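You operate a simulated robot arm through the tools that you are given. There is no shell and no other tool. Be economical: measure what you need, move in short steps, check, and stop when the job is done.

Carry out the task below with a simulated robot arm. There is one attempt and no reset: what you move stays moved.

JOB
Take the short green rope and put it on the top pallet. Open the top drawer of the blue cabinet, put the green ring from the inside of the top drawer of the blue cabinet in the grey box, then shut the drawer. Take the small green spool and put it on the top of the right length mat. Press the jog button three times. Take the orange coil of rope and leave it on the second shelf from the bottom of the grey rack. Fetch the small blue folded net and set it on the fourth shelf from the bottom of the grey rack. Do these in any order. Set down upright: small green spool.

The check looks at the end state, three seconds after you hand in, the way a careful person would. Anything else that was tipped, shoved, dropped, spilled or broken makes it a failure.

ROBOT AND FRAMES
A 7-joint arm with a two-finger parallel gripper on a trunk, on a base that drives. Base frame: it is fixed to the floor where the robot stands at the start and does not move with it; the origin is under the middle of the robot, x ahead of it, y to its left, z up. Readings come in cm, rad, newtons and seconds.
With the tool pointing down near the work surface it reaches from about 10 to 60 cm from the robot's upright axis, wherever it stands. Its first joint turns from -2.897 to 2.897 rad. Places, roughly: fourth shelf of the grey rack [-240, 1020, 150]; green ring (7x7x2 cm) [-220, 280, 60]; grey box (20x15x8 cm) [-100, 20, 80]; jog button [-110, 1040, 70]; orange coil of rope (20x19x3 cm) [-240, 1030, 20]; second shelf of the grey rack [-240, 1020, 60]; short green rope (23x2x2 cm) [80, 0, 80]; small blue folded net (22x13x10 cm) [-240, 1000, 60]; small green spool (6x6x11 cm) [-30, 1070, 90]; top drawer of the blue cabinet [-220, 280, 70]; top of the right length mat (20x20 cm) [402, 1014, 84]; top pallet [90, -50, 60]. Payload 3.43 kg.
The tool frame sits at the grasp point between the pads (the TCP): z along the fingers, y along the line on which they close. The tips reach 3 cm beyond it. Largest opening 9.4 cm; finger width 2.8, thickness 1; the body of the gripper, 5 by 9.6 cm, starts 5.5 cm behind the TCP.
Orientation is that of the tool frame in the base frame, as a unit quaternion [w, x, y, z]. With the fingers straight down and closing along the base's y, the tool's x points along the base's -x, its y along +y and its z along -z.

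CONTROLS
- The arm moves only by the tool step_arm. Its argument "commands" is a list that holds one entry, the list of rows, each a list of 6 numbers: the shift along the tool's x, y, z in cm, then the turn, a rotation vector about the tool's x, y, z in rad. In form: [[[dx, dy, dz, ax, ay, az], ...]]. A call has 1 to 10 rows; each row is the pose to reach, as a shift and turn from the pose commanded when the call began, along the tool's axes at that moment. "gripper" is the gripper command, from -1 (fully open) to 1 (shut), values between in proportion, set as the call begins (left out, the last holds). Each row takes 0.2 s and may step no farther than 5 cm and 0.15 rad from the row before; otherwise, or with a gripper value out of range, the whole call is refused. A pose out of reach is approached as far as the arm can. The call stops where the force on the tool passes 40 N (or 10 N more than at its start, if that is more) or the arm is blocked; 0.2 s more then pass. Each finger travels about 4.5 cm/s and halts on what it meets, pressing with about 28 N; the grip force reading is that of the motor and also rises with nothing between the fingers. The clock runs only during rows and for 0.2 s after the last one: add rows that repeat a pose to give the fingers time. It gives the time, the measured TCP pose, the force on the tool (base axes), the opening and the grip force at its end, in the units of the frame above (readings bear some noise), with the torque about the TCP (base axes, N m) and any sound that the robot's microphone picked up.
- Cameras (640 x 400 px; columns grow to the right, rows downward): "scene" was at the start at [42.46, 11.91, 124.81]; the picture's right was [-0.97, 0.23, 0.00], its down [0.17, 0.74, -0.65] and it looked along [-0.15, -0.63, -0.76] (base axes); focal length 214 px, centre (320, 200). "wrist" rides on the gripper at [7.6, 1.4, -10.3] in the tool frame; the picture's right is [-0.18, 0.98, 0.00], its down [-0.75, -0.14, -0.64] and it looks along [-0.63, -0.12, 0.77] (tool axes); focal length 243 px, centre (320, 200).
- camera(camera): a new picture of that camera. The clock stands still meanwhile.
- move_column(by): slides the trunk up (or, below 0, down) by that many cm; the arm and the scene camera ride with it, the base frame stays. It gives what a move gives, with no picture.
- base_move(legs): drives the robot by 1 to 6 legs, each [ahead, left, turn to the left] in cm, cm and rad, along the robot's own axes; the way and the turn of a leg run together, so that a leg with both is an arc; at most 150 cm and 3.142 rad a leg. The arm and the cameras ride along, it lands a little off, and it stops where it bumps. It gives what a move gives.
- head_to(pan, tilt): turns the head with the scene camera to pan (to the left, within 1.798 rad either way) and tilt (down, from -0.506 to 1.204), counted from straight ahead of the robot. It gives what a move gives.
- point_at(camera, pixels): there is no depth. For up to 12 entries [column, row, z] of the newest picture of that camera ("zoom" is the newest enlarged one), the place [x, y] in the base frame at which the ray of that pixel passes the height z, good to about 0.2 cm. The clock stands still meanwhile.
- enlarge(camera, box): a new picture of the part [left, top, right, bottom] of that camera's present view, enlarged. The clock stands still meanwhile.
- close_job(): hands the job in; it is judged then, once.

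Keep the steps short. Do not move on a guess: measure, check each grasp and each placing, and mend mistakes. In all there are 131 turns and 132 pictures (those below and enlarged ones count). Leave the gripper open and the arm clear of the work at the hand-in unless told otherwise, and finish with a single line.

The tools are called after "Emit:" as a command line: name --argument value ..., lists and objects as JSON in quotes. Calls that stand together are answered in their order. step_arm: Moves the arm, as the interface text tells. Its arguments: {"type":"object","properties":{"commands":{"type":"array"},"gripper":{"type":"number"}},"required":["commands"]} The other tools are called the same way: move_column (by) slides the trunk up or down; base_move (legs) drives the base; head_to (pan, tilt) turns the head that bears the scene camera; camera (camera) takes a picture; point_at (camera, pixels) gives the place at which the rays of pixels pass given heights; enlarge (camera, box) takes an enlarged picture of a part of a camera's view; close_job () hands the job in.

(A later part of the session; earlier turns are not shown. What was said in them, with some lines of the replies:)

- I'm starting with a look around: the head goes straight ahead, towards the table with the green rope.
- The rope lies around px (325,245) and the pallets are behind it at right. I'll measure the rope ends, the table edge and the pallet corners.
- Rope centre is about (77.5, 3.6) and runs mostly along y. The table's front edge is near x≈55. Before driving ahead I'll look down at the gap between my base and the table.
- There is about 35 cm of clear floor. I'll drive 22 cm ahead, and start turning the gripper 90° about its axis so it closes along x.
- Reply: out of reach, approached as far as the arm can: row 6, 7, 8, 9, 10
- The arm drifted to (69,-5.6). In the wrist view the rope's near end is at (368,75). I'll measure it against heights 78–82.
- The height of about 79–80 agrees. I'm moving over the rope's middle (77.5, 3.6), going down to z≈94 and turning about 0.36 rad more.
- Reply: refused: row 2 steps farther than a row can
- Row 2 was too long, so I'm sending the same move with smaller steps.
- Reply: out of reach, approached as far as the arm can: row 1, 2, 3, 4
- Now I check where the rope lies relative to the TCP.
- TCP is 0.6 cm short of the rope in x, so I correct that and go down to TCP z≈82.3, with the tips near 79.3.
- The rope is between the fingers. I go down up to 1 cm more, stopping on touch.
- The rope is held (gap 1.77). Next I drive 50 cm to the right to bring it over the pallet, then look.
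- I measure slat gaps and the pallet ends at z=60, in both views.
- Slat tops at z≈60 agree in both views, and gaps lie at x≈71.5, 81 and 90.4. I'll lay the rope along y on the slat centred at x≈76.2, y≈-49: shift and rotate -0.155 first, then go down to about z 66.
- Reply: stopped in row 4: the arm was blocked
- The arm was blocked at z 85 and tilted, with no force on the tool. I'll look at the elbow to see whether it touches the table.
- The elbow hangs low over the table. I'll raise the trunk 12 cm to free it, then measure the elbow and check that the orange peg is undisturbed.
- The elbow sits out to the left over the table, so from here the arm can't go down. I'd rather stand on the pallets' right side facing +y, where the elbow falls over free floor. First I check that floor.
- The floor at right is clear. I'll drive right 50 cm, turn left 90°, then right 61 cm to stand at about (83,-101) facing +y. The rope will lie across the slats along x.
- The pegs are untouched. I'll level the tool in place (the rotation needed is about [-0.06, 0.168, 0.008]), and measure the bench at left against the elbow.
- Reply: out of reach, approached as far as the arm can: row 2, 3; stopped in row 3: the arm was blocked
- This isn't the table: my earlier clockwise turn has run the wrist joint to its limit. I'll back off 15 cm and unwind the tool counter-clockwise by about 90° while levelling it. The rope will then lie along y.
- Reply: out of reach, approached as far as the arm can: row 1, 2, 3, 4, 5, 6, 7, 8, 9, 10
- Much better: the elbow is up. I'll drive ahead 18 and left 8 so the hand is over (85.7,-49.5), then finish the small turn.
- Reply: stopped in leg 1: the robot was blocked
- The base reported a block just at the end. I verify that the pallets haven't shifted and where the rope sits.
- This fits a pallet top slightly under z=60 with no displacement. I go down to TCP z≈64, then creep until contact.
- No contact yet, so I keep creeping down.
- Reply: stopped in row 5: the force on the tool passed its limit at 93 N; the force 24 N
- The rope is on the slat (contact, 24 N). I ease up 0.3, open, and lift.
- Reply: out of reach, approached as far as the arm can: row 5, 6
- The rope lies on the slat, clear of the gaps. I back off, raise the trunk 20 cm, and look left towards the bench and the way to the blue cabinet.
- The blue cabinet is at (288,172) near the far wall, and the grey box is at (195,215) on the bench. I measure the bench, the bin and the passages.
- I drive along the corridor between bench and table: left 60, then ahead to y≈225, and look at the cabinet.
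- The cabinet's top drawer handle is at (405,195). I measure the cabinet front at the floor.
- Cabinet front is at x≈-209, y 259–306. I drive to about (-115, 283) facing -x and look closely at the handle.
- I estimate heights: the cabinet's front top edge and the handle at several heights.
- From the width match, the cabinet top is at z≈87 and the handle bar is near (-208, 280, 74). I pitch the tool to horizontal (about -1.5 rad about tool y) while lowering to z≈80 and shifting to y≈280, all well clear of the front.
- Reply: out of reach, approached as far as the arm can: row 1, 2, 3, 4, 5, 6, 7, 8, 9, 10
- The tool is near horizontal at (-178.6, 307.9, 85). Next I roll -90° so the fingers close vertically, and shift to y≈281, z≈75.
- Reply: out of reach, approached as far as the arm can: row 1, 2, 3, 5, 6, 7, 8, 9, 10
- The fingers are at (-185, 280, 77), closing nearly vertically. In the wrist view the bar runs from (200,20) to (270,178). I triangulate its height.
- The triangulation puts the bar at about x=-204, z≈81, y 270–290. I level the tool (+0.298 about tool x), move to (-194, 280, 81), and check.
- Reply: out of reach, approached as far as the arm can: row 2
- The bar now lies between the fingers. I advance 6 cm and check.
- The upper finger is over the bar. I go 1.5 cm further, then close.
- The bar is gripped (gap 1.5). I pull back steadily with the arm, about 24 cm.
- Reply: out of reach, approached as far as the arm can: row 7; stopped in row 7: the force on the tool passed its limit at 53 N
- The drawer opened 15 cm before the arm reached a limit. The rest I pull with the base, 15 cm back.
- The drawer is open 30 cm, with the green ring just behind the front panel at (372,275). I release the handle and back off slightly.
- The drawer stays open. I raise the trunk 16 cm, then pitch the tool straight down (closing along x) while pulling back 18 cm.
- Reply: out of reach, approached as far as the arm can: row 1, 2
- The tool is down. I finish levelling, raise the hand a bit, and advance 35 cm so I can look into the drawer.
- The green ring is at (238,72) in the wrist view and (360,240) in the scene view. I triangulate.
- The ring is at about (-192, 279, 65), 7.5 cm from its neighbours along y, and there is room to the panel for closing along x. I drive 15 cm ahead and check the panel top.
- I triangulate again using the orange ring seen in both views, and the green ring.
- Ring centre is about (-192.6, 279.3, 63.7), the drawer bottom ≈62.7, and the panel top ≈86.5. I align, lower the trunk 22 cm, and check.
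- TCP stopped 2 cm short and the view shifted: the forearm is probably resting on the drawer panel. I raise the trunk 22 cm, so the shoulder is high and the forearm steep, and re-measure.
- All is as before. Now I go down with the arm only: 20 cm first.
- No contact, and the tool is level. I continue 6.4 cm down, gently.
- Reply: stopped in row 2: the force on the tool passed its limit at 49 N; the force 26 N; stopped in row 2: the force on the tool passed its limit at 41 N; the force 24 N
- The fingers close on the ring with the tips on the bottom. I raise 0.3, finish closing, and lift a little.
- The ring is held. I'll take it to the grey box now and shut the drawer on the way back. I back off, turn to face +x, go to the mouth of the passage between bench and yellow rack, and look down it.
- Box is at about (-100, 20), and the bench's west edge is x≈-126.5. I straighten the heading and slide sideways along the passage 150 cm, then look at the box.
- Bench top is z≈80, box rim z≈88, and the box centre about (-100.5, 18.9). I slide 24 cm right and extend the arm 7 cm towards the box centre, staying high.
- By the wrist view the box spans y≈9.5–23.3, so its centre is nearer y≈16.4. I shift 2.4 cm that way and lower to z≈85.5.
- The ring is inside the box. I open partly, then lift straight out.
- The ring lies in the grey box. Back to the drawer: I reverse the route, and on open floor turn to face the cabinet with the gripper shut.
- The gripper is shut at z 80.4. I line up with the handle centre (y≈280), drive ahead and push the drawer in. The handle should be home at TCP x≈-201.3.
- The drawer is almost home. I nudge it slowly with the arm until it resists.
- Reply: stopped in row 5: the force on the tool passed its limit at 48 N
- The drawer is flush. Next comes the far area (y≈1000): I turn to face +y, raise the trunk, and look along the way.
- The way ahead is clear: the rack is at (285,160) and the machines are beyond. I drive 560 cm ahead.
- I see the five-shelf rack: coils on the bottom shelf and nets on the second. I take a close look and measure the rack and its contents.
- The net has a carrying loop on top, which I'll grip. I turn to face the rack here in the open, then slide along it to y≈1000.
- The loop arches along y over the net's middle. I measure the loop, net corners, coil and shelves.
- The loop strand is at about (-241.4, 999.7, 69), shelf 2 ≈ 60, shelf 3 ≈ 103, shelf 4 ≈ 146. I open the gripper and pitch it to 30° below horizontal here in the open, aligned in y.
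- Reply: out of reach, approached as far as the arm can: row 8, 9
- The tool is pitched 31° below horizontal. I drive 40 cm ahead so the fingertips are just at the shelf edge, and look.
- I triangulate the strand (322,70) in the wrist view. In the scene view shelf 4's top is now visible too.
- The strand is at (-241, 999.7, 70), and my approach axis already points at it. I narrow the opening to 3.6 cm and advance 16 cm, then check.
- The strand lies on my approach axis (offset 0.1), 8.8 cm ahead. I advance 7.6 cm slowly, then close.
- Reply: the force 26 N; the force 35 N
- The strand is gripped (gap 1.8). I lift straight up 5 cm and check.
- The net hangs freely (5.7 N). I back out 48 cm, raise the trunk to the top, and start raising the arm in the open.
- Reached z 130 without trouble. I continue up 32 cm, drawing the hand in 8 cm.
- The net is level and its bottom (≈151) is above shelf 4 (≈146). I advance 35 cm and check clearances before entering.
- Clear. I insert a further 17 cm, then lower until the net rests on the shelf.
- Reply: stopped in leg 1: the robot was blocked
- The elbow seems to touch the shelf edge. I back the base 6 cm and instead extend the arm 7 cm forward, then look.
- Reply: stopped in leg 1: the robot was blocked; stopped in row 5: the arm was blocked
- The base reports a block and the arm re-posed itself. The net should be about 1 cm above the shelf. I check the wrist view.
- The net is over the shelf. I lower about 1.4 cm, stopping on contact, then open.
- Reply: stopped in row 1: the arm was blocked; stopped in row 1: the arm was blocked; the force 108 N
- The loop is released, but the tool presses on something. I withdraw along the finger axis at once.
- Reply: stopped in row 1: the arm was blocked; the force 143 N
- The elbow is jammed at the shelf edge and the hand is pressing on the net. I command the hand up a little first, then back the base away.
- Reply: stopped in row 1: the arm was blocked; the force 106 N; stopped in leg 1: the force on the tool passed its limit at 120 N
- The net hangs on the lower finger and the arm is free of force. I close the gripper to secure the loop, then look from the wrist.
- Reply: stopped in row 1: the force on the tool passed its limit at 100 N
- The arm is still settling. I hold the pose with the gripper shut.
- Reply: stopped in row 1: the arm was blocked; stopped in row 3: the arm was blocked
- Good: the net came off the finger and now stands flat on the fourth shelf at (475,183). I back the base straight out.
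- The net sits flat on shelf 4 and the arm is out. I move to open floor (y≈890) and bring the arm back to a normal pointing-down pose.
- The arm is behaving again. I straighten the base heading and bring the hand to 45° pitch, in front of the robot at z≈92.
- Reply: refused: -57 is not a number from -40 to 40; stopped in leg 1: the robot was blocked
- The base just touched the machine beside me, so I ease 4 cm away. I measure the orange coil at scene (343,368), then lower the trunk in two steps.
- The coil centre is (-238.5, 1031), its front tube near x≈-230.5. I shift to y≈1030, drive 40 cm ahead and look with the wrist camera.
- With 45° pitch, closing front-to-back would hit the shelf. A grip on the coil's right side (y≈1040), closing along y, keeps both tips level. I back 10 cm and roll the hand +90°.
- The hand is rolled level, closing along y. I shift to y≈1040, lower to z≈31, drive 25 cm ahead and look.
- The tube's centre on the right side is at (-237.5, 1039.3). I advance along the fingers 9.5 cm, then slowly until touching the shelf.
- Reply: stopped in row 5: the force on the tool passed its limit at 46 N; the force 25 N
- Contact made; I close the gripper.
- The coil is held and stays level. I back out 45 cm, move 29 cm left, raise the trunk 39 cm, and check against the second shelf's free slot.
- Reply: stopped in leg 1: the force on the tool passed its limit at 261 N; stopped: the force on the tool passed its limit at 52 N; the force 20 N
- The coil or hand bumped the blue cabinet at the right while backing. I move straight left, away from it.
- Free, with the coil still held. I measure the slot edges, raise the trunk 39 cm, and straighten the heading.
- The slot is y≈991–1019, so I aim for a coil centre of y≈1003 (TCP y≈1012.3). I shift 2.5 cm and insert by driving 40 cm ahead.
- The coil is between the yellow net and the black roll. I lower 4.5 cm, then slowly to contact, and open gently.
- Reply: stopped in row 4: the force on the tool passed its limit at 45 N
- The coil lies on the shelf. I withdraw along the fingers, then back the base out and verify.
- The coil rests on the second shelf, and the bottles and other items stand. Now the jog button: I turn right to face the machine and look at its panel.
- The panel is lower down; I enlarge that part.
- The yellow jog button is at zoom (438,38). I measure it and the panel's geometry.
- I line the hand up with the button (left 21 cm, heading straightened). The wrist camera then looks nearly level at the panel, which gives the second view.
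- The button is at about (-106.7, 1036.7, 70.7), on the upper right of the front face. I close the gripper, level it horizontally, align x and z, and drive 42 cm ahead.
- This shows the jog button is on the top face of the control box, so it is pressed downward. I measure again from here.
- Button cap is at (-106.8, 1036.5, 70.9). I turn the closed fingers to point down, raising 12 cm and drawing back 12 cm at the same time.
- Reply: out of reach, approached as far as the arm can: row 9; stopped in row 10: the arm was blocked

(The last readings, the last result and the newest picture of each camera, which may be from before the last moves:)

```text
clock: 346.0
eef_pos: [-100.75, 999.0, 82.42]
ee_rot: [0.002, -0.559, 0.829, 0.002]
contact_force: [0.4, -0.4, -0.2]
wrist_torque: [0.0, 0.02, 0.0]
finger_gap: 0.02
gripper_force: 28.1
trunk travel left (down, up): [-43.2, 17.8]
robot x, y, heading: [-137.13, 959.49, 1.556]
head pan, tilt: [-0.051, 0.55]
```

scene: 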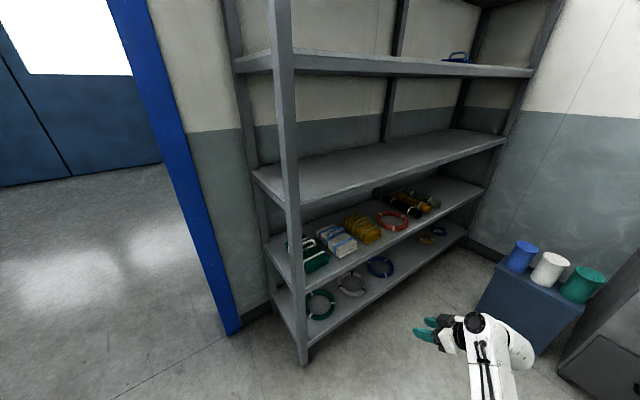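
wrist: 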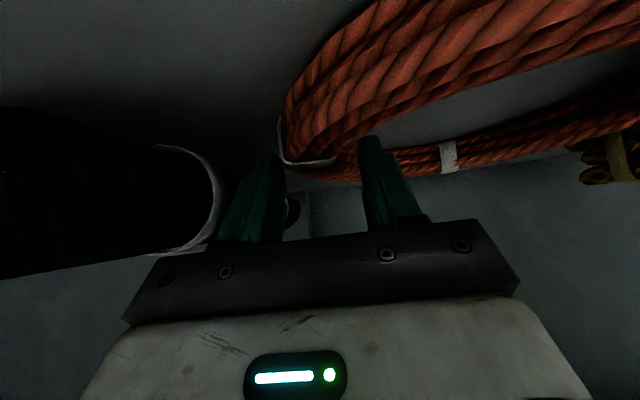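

The tool is down at (-100.8, 999, 82.4). I drive so the fingertips are over the button, and check the pose.

Emit:
base_move --legs '[[37.2, 6.5, 0]]'

Emit:
enlarge --camera "wrist" --box '[200, 60, 440, 240]'

```text
clock: 348.4
eef_pos: [-106.97, 1035.59, 82.4]
ee_rot: [0.004, -0.56, 0.828, 0.003]
contact_force: [0.1, 0.2, -0.2]
wrist_torque: [0.0, -0.06, -0.01]
finger_gap: 0.02
gripper_force: 28.1
trunk travel left (down, up): [-43.2, 17.8]
robot x, y, heading: [-143.08, 996.12, 1.56]
head pan, tilt: [-0.051, 0.55]
```

```text
2.22 times, centred on (320, 150) of wrist
```

zoom: 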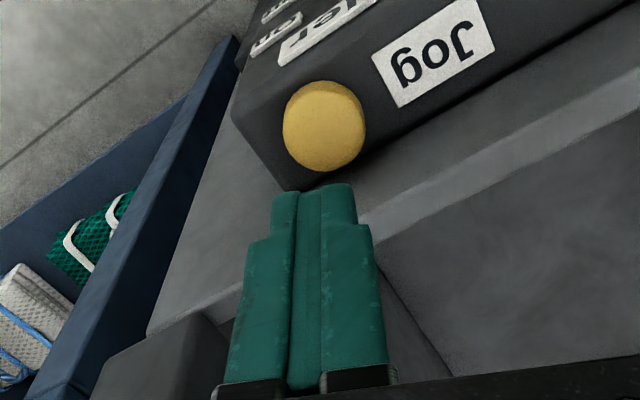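

Emit:
point_at --camera "zoom" --pixels '[[325, 125, 71], [283, 125, 71], [367, 125, 71], [325, 82, 71], [325, 170, 71], [325, 125, 72.5]]'

```text
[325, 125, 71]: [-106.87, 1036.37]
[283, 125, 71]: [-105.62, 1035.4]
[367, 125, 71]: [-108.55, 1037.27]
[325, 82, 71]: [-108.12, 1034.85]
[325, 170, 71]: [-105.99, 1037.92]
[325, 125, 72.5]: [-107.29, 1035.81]
```

The button centre matches (-106.9, 1036.3). I align 0.7 cm and come down to just above it, then press slowly and listen.

Emit:
step_arm --commands '[[[-0.7, 0.15, 2, 0, 0, 0], [-0.7, 0.15, 5, 0, 0, 0], [-0.7, 0.15, 6.5, 0, 0, 0], [-0.7, 0.15, 6.5, 0, 0, 0]]]'

Emit:
step_arm --commands '[[[0, 0, 0.4, 0, 0, 0], [0, 0, 0.8, 0, 0, 0], [0, 0, 1.1, 0, 0, 0], [0, 0, 1.4, 0, 0, 0], [0, 0, 1.7, 0, 0, 0], [0, 0, 2.0, 0, 0, 0], [0, 0, 2.3, 0, 0, 0], [0, 0, 2.6, 0, 0, 0]]]'

```text
clock: 349.4
eef_pos: [-106.76, 1036.39, 76.03]
ee_rot: [0.004, -0.56, 0.829, 0.003]
contact_force: [-0.4, -0.6, -0.9]
wrist_torque: [-0.02, 0.0, 0.01]
finger_gap: 0.0
gripper_force: 28.3
trunk travel left (down, up): [-43.2, 17.8]
robot x, y, heading: [-142.93, 996.08, 1.566]
head pan, tilt: [-0.051, 0.55]
```

```text
clock: 351.1
eef_pos: [-106.83, 1036.43, 74.05]
ee_rot: [0.008, -0.56, 0.829, 0.0]
contact_force: [-34.9, -3.0, 153.1]
wrist_torque: [0.13, 1.22, -0.37]
finger_gap: 0.0
gripper_force: 27.7
trunk travel left (down, up): [-43.2, 17.8]
robot x, y, heading: [-143.28, 996.25, 1.561]
head pan, tilt: [-0.051, 0.55]
heard: click
stopped in row 8: the force on the tool passed its limit at 43 N (the readings are from after the stop); the commanded pose is now the measured one
```

A click: that's press one. I lift 2 cm to release, then press again, a bit less deep.

Emit:
step_arm --commands '[[[0, 0, -1, 0, 0, 0], [0, 0, -2, 0, 0, 0], [0, 0, -2, 0, 0, 0]]]'

Emit:
step_arm --commands '[[[0, 0, 0.5, 0, 0, 0], [0, 0, 0.9, 0, 0, 0], [0, 0, 1.2, 0, 0, 0], [0, 0, 1.5, 0, 0, 0], [0, 0, 1.7, 0, 0, 0], [0, 0, 1.9, 0, 0, 0], [0, 0, 2.1, 0, 0, 0]]]'

Emit:
step_arm --commands '[[[0, 0, -1, 0, 0, 0], [0, 0, -2, 0, 0, 0], [0, 0, -2, 0, 0, 0]]]'

```text
clock: 351.9
eef_pos: [-106.78, 1036.39, 75.61]
ee_rot: [0.006, -0.56, 0.829, 0.002]
contact_force: [0.7, 0.5, -0.4]
wrist_torque: [0.04, 0.01, -0.01]
finger_gap: 0.0
gripper_force: 28.1
trunk travel left (down, up): [-43.2, 17.8]
robot x, y, heading: [-143.18, 996.33, 1.561]
head pan, tilt: [-0.051, 0.55]
```

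```text
clock: 353.6
eef_pos: [-106.82, 1036.36, 74.0]
ee_rot: [0.008, -0.561, 0.828, 0.001]
contact_force: [-6.5, -0.1, 32.2]
wrist_torque: [-0.04, 0.15, 0.15]
finger_gap: 0.0
gripper_force: 27.5
trunk travel left (down, up): [-43.2, 17.8]
robot x, y, heading: [-143.4, 996.19, 1.566]
head pan, tilt: [-0.051, 0.55]
heard: click
stopped in row 7: the force on the tool passed its limit at 41 N (the readings are from after the stop); the commanded pose is now the measured one
```

```text
clock: 354.4
eef_pos: [-106.79, 1036.49, 75.71]
ee_rot: [0.006, -0.559, 0.829, 0.001]
contact_force: [0.3, 0.1, -0.5]
wrist_torque: [0.01, -0.01, 0.02]
finger_gap: 0.0
gripper_force: 28.4
trunk travel left (down, up): [-43.2, 17.8]
robot x, y, heading: [-143.78, 996.01, 1.564]
head pan, tilt: [-0.051, 0.55]
```

Second click heard. The third press follows, then I lift clear.

Emit:
step_arm --commands '[[[0, 0, 0.5, 0, 0, 0], [0, 0, 0.9, 0, 0, 0], [0, 0, 1.2, 0, 0, 0], [0, 0, 1.5, 0, 0, 0], [0, 0, 1.7, 0, 0, 0], [0, 0, 1.9, 0, 0, 0], [0, 0, 2.1, 0, 0, 0]]]'

Emit:
step_arm --commands '[[[0, 0, -2, 0, 0, 0], [0, 0, -5, 0, 0, 0], [0, 0, -9, 0, 0, 0], [0, 0, -10, 0, 0, 0]]]'

```text
clock: 356.1
eef_pos: [-106.79, 1036.57, 74.04]
ee_rot: [0.011, -0.561, 0.828, 0.0]
contact_force: [-4.7, 0.3, 29.0]
wrist_torque: [0.0, 0.08, 0.28]
finger_gap: 0.0
gripper_force: 28.4
trunk travel left (down, up): [-43.2, 17.8]
robot x, y, heading: [-143.5, 996.13, 1.562]
head pan, tilt: [-0.051, 0.55]
heard: click
stopped in row 7: the force on the tool passed its limit at 41 N (the readings are from after the stop); the commanded pose is now the measured one
```

```text
clock: 357.1
eef_pos: [-106.91, 1036.49, 83.71]
ee_rot: [0.008, -0.56, 0.829, 0.001]
contact_force: [-0.6, -0.1, -0.1]
wrist_torque: [0.01, 0.0, 0.01]
finger_gap: 0.01
gripper_force: 28.5
trunk travel left (down, up): [-43.2, 17.8]
robot x, y, heading: [-143.42, 996.09, 1.563]
head pan, tilt: [-0.051, 0.55]
```

Three clicks in all. Next the green spool on the bench to the right. I back off, drive right 100 cm, raise the trunk 16 cm, swing the arm to the front with the gripper open, and look.

Emit:
base_move --legs '[[-25, 0, 0], [0, -105, 0]]'

Emit:
move_column --by 16

Emit:
step_arm --commands '[[[0, 4, 0, 0, 0, 0], [0.1, 8, 0, 0, 0, 0], [0.2, 12, 0, 0, 0, 0], [0.3, 16, 0, 0, 0, 0], [0.4, 20, 0, 0, 0, 0], [0.4, 24, 0, 0, 0, 0], [0.4, 27.9, 0, 0, 0, 0], [0.4, 27.9, 0, 0, 0, 0]]]' --gripper -1

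Emit:
head_to --pan 0.0 --tilt 0.7

Emit:
camera --camera "scene"

```text
clock: 363.9
eef_pos: [-1.92, 1009.63, 83.59]
ee_rot: [0.007, -0.554, 0.832, 0.0]
contact_force: [-0.3, -0.2, 1.2]
wrist_torque: [-0.04, 0.0, -0.01]
finger_gap: 0.03
gripper_force: 27.9
trunk travel left (down, up): [-43.2, 17.8]
robot x, y, heading: [-38.94, 970.08, 1.542]
head pan, tilt: [-0.051, 0.55]
```

```text
clock: 365.8
eef_pos: [-1.98, 1009.54, 99.56]
ee_rot: [0.007, -0.555, 0.832, 0.001]
contact_force: [0.2, -0.1, 1.0]
wrist_torque: [0.0, -0.02, -0.01]
finger_gap: 0.01
gripper_force: 27.6
trunk travel left (down, up): [-59.2, 1.8]
robot x, y, heading: [-38.86, 969.71, 1.547]
head pan, tilt: [-0.051, 0.55]
```

```text
clock: 367.6
eef_pos: [-27.51, 1020.7, 97.46]
ee_rot: [0.009, -0.555, 0.832, 0.0]
contact_force: [0.2, -1.0, 0.2]
wrist_torque: [0.01, -0.01, 0.02]
finger_gap: 9.4
gripper_force: 0.1
out of reach, approached as far as the arm can: row 5, 6, 7, 8
trunk travel left (down, up): [-59.2, 1.8]
robot x, y, heading: [-38.89, 970.05, 1.553]
head pan, tilt: [-0.051, 0.55]
```

```text
clock: 368.3
eef_pos: [-27.39, 1020.73, 97.41]
ee_rot: [0.008, -0.555, 0.832, 0.001]
contact_force: [-0.9, -0.3, 0.3]
wrist_torque: [-0.02, -0.02, 0.01]
finger_gap: 9.39
gripper_force: 0.1
trunk travel left (down, up): [-59.2, 1.8]
robot x, y, heading: [-38.64, 969.75, 1.554]
head pan, tilt: [0.0, 0.7]
```

```text
10 pictures are left
```

scene: 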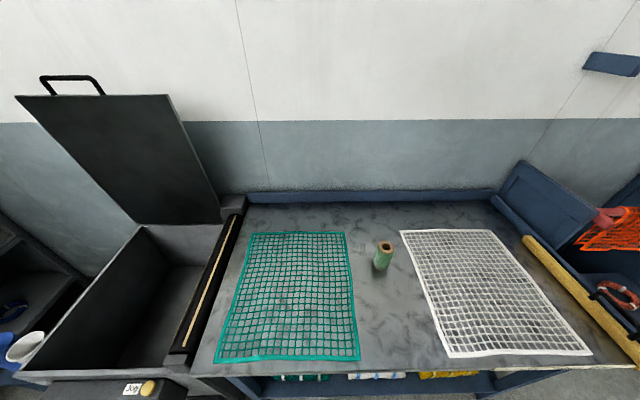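

The spool stands at (383,256) between the nets. I measure its base and top.

Emit:
point_at --camera "scene" --pixels '[[380, 267, 80], [380, 267, 84], [386, 247, 91], [386, 247, 95], [290, 372, 80], [290, 372, 84]]'

Emit:
camera --camera "wrist"

```text
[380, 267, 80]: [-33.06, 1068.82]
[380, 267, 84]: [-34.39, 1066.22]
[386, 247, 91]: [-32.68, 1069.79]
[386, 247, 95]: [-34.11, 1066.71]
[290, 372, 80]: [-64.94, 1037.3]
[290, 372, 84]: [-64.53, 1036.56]
```

```text
9 pictures are left
```

wrist: 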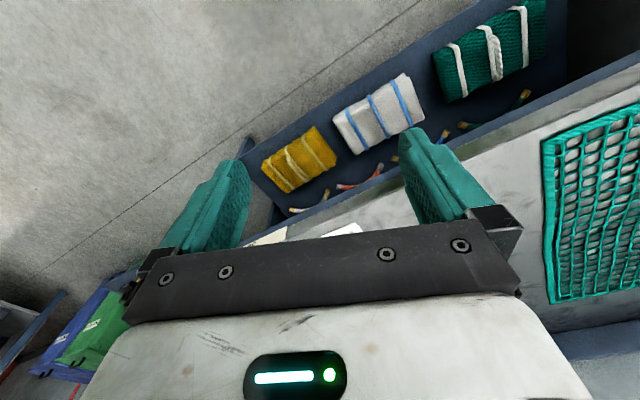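

The spool axis is near (-33, 1069). I drive 33 cm ahead, extend the arm with a 0.3 rad forward pitch (for reach) to a pre-grasp above it, and look.

Emit:
base_move --legs '[[32.5, 6.2, 0]]'

Emit:
step_arm --commands '[[[-2.8, 1.5, -0.5, 0, -0.075, 0], [-5.6, 3, -1, 0, -0.15, 0], [-8.4, 4.4, -1.5, 0, -0.225, 0], [-11.1, 5.8, -2, 0, -0.3, 0], [-11.1, 5.8, -2, 0, -0.3, 0]]]'

Emit:
camera --camera "wrist"

```text
clock: 370.4
eef_pos: [-32.88, 1053.07, 97.49]
ee_rot: [0.008, -0.556, 0.831, 0.001]
contact_force: [-0.1, -0.6, 0.4]
wrist_torque: [0.01, -0.01, -0.02]
finger_gap: 9.39
gripper_force: 0.0
trunk travel left (down, up): [-59.2, 1.8]
robot x, y, heading: [-44.35, 1001.69, 1.545]
head pan, tilt: [0.0, 0.7]
```

```text
clock: 371.6
eef_pos: [-34.12, 1065.37, 99.71]
ee_rot: [0.133, -0.549, 0.821, 0.083]
contact_force: [-0.1, 0.6, -1.2]
wrist_torque: [0.05, 0.02, -0.02]
finger_gap: 9.41
gripper_force: 0.0
trunk travel left (down, up): [-59.2, 1.8]
robot x, y, heading: [-44.33, 1002.2, 1.551]
head pan, tilt: [0.0, 0.7]
```

```text
8 pictures are left
```

wrist: 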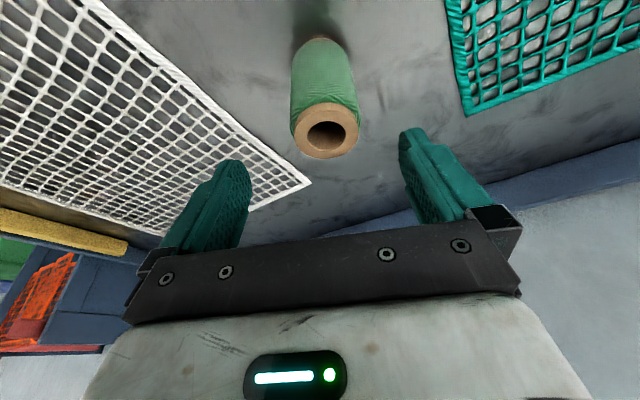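

Emit:
point_at --camera "wrist" --pixels '[[326, 132, 91], [326, 132, 93], [326, 132, 95], [293, 132, 93], [360, 132, 93], [320, 42, 80], [320, 42, 84]]'

```text
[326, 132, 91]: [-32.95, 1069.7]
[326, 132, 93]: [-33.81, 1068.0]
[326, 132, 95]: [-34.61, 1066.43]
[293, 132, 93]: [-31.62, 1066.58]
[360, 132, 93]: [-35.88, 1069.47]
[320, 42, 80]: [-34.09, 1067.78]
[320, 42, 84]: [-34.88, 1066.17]
```

Both views and the apparent width agree: axis (-33, 1069.8), top z≈91, bench ≈80. I come down along the fingers to TCP z≈88, then close.

Emit:
step_arm --commands '[[[-0.6, 0.8, 3, 0, 0, 0], [-0.6, 0.8, 6, 0, 0, 0], [-0.6, 0.8, 9, 0, 0, 0], [-0.6, 0.8, 11, 0, 0, 0], [-0.6, 0.8, 12.5, 0, 0, 0], [-0.6, 0.8, 12.5, 0, 0, 0]]]'

Emit:
step_arm --commands '[[[0, 0, 0, 0, 0, 0], [0, 0, 0, 0, 0, 0], [0, 0, 0, 0, 0, 0], [0, 0, 0, 0, 0, 0], [0, 0, 0, 0, 0, 0]]]' --gripper 1

Emit:
step_arm --commands '[[[-0.7, 0, -1.9, 0, 0, 0], [-1.5, 0, -4.8, 0, 0, 0], [-2.5, 0, -8, 0, 0, 0], [-2.5, 0, -8, 0, 0, 0]]]'

Emit:
camera --camera "wrist"

```text
clock: 373.0
eef_pos: [-33.1, 1069.93, 87.8]
ee_rot: [0.132, -0.549, 0.821, 0.083]
contact_force: [-0.8, -2.2, 4.4]
wrist_torque: [-0.03, -0.03, 0.0]
finger_gap: 9.42
gripper_force: 0.1
trunk travel left (down, up): [-59.2, 1.8]
robot x, y, heading: [-44.18, 1001.92, 1.547]
head pan, tilt: [0.0, 0.7]
```

```text
clock: 374.2
eef_pos: [-33.0, 1069.85, 87.99]
ee_rot: [0.133, -0.549, 0.821, 0.084]
contact_force: [4.8, -2.3, 6.7]
wrist_torque: [-0.27, -0.27, 0.1]
finger_gap: 6.32
gripper_force: 28.3
trunk travel left (down, up): [-59.2, 1.8]
robot x, y, heading: [-43.98, 1001.57, 1.549]
head pan, tilt: [0.0, 0.7]
```

```text
clock: 375.2
eef_pos: [-33.2, 1069.55, 96.21]
ee_rot: [0.132, -0.549, 0.821, 0.083]
contact_force: [-0.4, 0.1, -1.0]
wrist_torque: [-0.01, 0.01, -0.02]
finger_gap: 6.27
gripper_force: 28.6
trunk travel left (down, up): [-59.2, 1.8]
robot x, y, heading: [-44.74, 1001.88, 1.549]
head pan, tilt: [0.0, 0.7]
```

```text
7 pictures are left
```

wrist: 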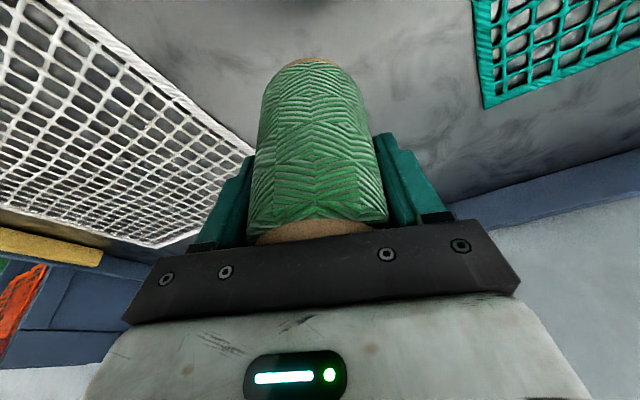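

The spool is held (gap 6.3). I back 50 cm and look east towards the mat.

Emit:
base_move --legs '[[-50, 0, 0.02]]'

Emit:
head_to --pan -1.2 --tilt 0.3

Emit:
camera --camera "scene"

```text
clock: 378.2
eef_pos: [-35.27, 1019.65, 96.05]
ee_rot: [0.131, -0.557, 0.816, 0.085]
contact_force: [0.4, -1.1, -1.8]
wrist_torque: [-0.02, -0.03, -0.01]
finger_gap: 6.31
gripper_force: 27.5
trunk travel left (down, up): [-59.2, 1.8]
robot x, y, heading: [-44.91, 951.44, 1.574]
head pan, tilt: [0.0, 0.7]
```

```text
clock: 379.6
eef_pos: [-35.22, 1019.69, 96.19]
ee_rot: [0.131, -0.558, 0.815, 0.085]
contact_force: [0.5, -0.3, -1.5]
wrist_torque: [0.03, -0.03, -0.02]
finger_gap: 6.27
gripper_force: 27.7
trunk travel left (down, up): [-59.2, 1.8]
robot x, y, heading: [-44.5, 952.11, 1.577]
head pan, tilt: [-1.201, 0.3]
```

```text
6 pictures are left
```

scene: 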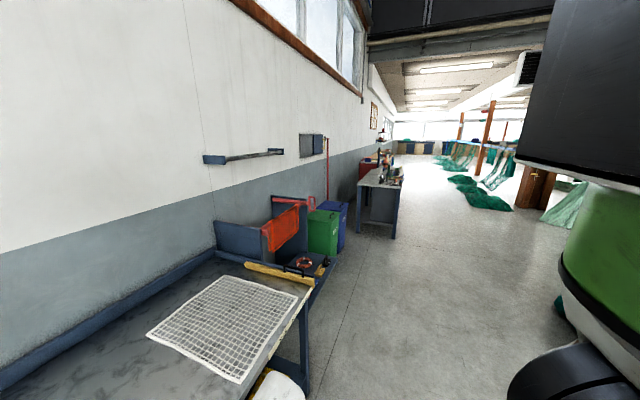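

Emit:
point_at --camera "scene" --pixels '[[393, 238, 0], [360, 222, 0], [398, 188, 84], [358, 184, 84], [340, 252, 0], [505, 210, 0], [470, 195, 0], [310, 395, 0]]'

```text
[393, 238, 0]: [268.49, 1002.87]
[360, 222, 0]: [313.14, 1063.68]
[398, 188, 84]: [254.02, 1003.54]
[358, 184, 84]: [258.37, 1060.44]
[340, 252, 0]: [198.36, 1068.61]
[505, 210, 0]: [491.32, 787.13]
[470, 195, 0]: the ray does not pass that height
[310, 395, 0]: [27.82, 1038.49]
```

The bench starts at x≈260 with its front edge at y≈1003, and the mat lies near that edge. I back to y≈914 so the arm stays clear, then drive right 437 cm and look.

Emit:
base_move --legs '[[-38, 0, 0], [0, -150, 0], [0, -150, 0], [0, -132, 0]]'

Emit:
head_to --pan -0.1 --tilt 0.75

Emit:
camera --camera "scene"

```text
clock: 402.2
eef_pos: [397.5, 977.51, 96.15]
ee_rot: [0.133, -0.542, 0.826, 0.083]
contact_force: [-0.3, 0.0, -1.9]
wrist_torque: [0.0, 0.02, 0.02]
finger_gap: 6.24
gripper_force: 27.8
trunk travel left (down, up): [-59.2, 1.8]
robot x, y, heading: [385.35, 910.18, 1.529]
head pan, tilt: [-1.201, 0.3]
```

```text
clock: 403.5
eef_pos: [397.58, 977.46, 96.18]
ee_rot: [0.133, -0.541, 0.826, 0.082]
contact_force: [0.7, -0.2, -1.1]
wrist_torque: [-0.02, -0.01, 0.02]
finger_gap: 6.25
gripper_force: 28.1
trunk travel left (down, up): [-59.2, 1.8]
robot x, y, heading: [385.32, 910.01, 1.541]
head pan, tilt: [-0.099, 0.75]
```

```text
5 pictures are left
```

scene: 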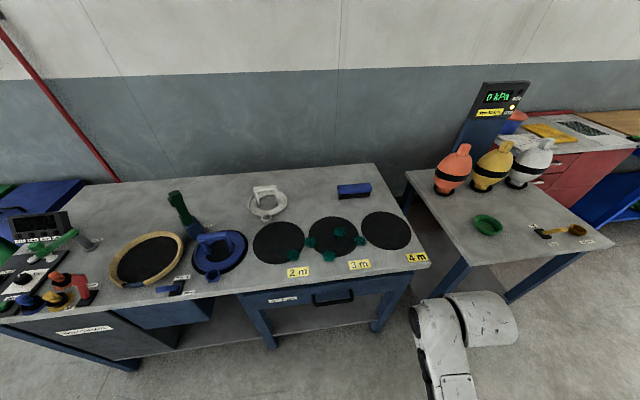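

The three length mats are marked 2 m, 3 m and 4 m; the right one is at (387,230). I measure it.

Emit:
point_at --camera "scene" --pixels '[[387, 230, 80], [387, 230, 84], [387, 230, 88], [363, 229, 84], [411, 231, 84], [385, 211, 84], [390, 249, 84], [431, 264, 84], [381, 322, 0]]'

```text
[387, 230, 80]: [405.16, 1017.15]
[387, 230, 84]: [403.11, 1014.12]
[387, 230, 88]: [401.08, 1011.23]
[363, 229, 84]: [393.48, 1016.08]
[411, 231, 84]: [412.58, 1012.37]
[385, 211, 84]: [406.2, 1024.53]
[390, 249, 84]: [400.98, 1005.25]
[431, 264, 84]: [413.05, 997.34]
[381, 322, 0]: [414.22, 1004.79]
```

At z=84 the mat is 20 cm wide, centred at (403, 1014.3). I drive the spool over it.

Emit:
base_move --legs '[[37, -4.2, 0]]'

Emit:
camera --camera "wrist"

```text
clock: 405.9
eef_pos: [403.11, 1014.96, 96.17]
ee_rot: [0.134, -0.543, 0.825, 0.082]
contact_force: [-0.2, 0.8, -1.1]
wrist_torque: [0.01, 0.01, 0.0]
finger_gap: 6.25
gripper_force: 28.0
trunk travel left (down, up): [-59.2, 1.8]
robot x, y, heading: [390.95, 947.4, 1.538]
head pan, tilt: [-0.099, 0.75]
```

```text
4 pictures are left
5 turns are left
```

wrist: 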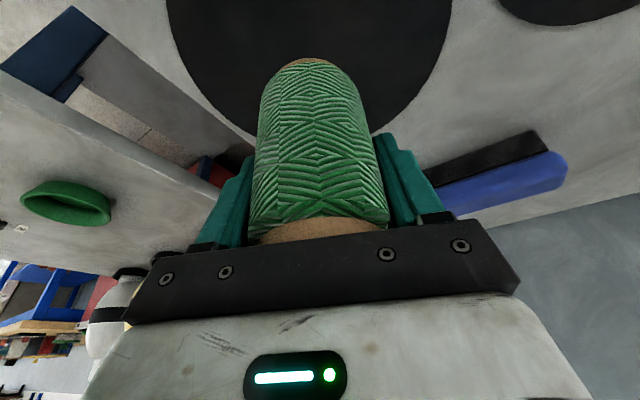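

The spool is over the mat. I lower it slowly until it touches.

Emit:
step_arm --commands '[[[0.4, 0, 1.2, 0, 0, 0], [0.7, 0, 2.3, 0, 0, 0], [0.85, 0, 2.65, 0, 0, 0], [0.95, 0, 2.95, 0, 0, 0], [1.05, 0, 3.25, 0, 0, 0], [1.15, 0, 3.55, 0, 0, 0], [1.25, 0, 3.85, 0, 0, 0], [1.35, 0, 4.15, 0, 0, 0], [1.45, 0, 4.45, 0, 0, 0], [1.55, 0, 4.75, 0, 0, 0]]]'

Emit:
enlarge --camera "scene" --box '[220, 180, 540, 380]'

```text
clock: 408.1
eef_pos: [403.08, 1014.86, 91.13]
ee_rot: [0.133, -0.544, 0.825, 0.083]
contact_force: [-0.3, 1.1, -1.3]
wrist_torque: [0.04, -0.02, 0.01]
finger_gap: 6.26
gripper_force: 27.5
trunk travel left (down, up): [-59.2, 1.8]
robot x, y, heading: [390.72, 947.57, 1.537]
head pan, tilt: [-0.099, 0.75]
```

```text
2.00 times, centred on (380, 280) of scene
4 turns are left
```

zoom: 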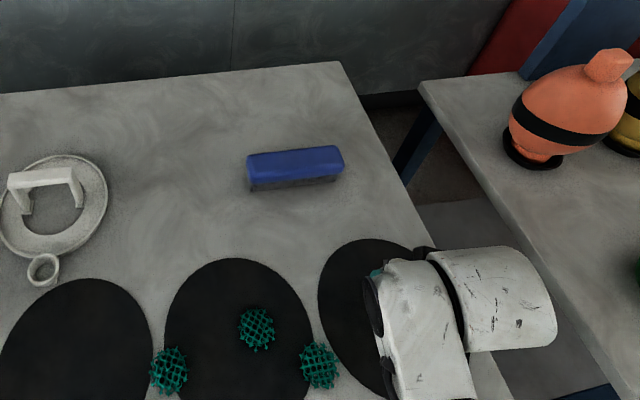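

No contact yet at 91.1. I keep creeping down with a stop on touch; then I open, wait and withdraw along the finger axis.

Emit:
step_arm --commands '[[[0.1, 0, 0.3, 0, 0, 0], [0.2, 0, 0.6, 0, 0, 0], [0.3, 0, 0.9, 0, 0, 0], [0.4, 0, 1.2, 0, 0, 0], [0.5, 0, 1.5, 0, 0, 0], [0.6, 0, 1.8, 0, 0, 0], [0.7, 0, 2.1, 0, 0, 0], [0.8, 0, 2.4, 0, 0, 0], [0.9, 0, 2.8, 0, 0, 0], [1.0, 0, 3.2, 0, 0, 0]]]'

Emit:
camera --camera "wrist"

```text
clock: 409.4
eef_pos: [403.12, 1014.92, 89.89]
ee_rot: [0.137, -0.543, 0.824, 0.085]
contact_force: [-1.5, -7.4, 17.7]
wrist_torque: [-0.51, 0.6, 0.2]
finger_gap: 6.26
gripper_force: 27.8
trunk travel left (down, up): [-59.2, 1.8]
robot x, y, heading: [390.81, 947.54, 1.537]
head pan, tilt: [-0.099, 0.75]
stopped in row 6: the force on the tool passed its limit at 45 N (the readings are from after the stop); the commanded pose is now the measured one
```

```text
2 pictures are left
3 turns are left
```

wrist: 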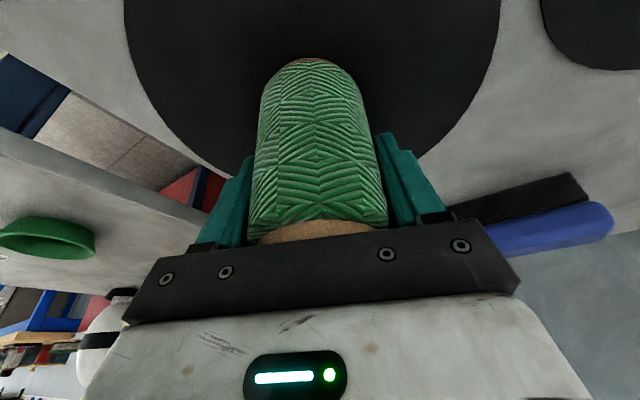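

Contact: the spool rests on the mat. I open, wait, withdraw along the fingers, back the base off, and check.

Emit:
step_arm --commands '[[[0, 0, -0.1, 0, 0, 0], [0, 0, -0.1, 0, 0, 0], [0, 0, -0.1, 0, 0, 0], [0, 0, -0.1, 0, 0, 0], [0, 0, -0.1, 0, 0, 0]]]' --gripper -1

Emit:
step_arm --commands '[[[0, 0, -2, 0, 0, 0], [0, 0, -5, 0, 0, 0], [0, 0, -8, 0, 0, 0], [0, 0, -11, 0, 0, 0], [0, 0, -13, 0, 0, 0], [0, 0, -13, 0, 0, 0]]]'

Emit:
base_move --legs '[[-45, 0, 0]]'

Emit:
camera --camera "scene"

```text
clock: 410.6
eef_pos: [403.08, 1015.05, 89.9]
ee_rot: [0.137, -0.542, 0.825, 0.085]
contact_force: [2.3, -2.7, 16.0]
wrist_torque: [-0.41, 0.37, 0.11]
finger_gap: 9.41
gripper_force: 0.1
trunk travel left (down, up): [-59.2, 1.8]
robot x, y, heading: [391.05, 947.51, 1.535]
head pan, tilt: [-0.099, 0.75]
```

```text
clock: 412.0
eef_pos: [401.19, 1011.34, 102.31]
ee_rot: [0.136, -0.542, 0.825, 0.084]
contact_force: [-0.1, 0.3, 0.7]
wrist_torque: [0.01, 0.0, -0.02]
finger_gap: 9.38
gripper_force: 0.0
trunk travel left (down, up): [-59.2, 1.8]
robot x, y, heading: [390.68, 947.69, 1.537]
head pan, tilt: [-0.099, 0.75]
```

```text
clock: 414.7
eef_pos: [399.64, 965.7, 102.37]
ee_rot: [0.135, -0.542, 0.825, 0.084]
contact_force: [0.5, 1.0, -0.2]
wrist_torque: [-0.03, 0.02, -0.01]
finger_gap: 9.38
gripper_force: 0.1
trunk travel left (down, up): [-59.2, 1.8]
robot x, y, heading: [389.17, 901.54, 1.534]
head pan, tilt: [-0.099, 0.75]
```

```text
1 pictures are left
2 turns are left
```

scene: 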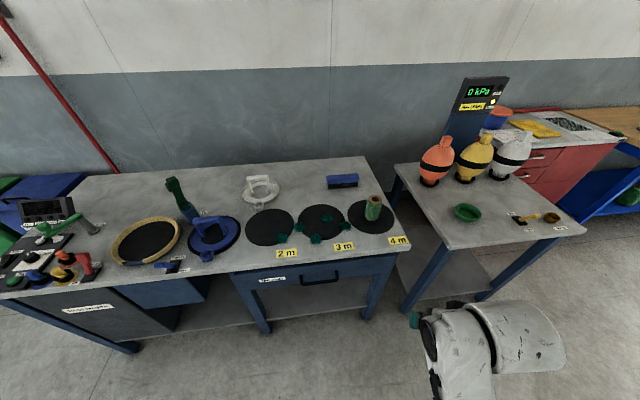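

The spool stands upright on the right (4 m) mat at (373,208). The gripper is open and the arm is clear, so I hand in.

Emit:
close_job

```text
The job is handed in.
```

I did all six tasks and handed the job in, but the robot bumped the pallet stack, the grey rack, the jog machine and the bottle cabinet on the way; nothing looked tipped or shifted in the pictures I had, though I didn't measure whether any of them moved slightly.
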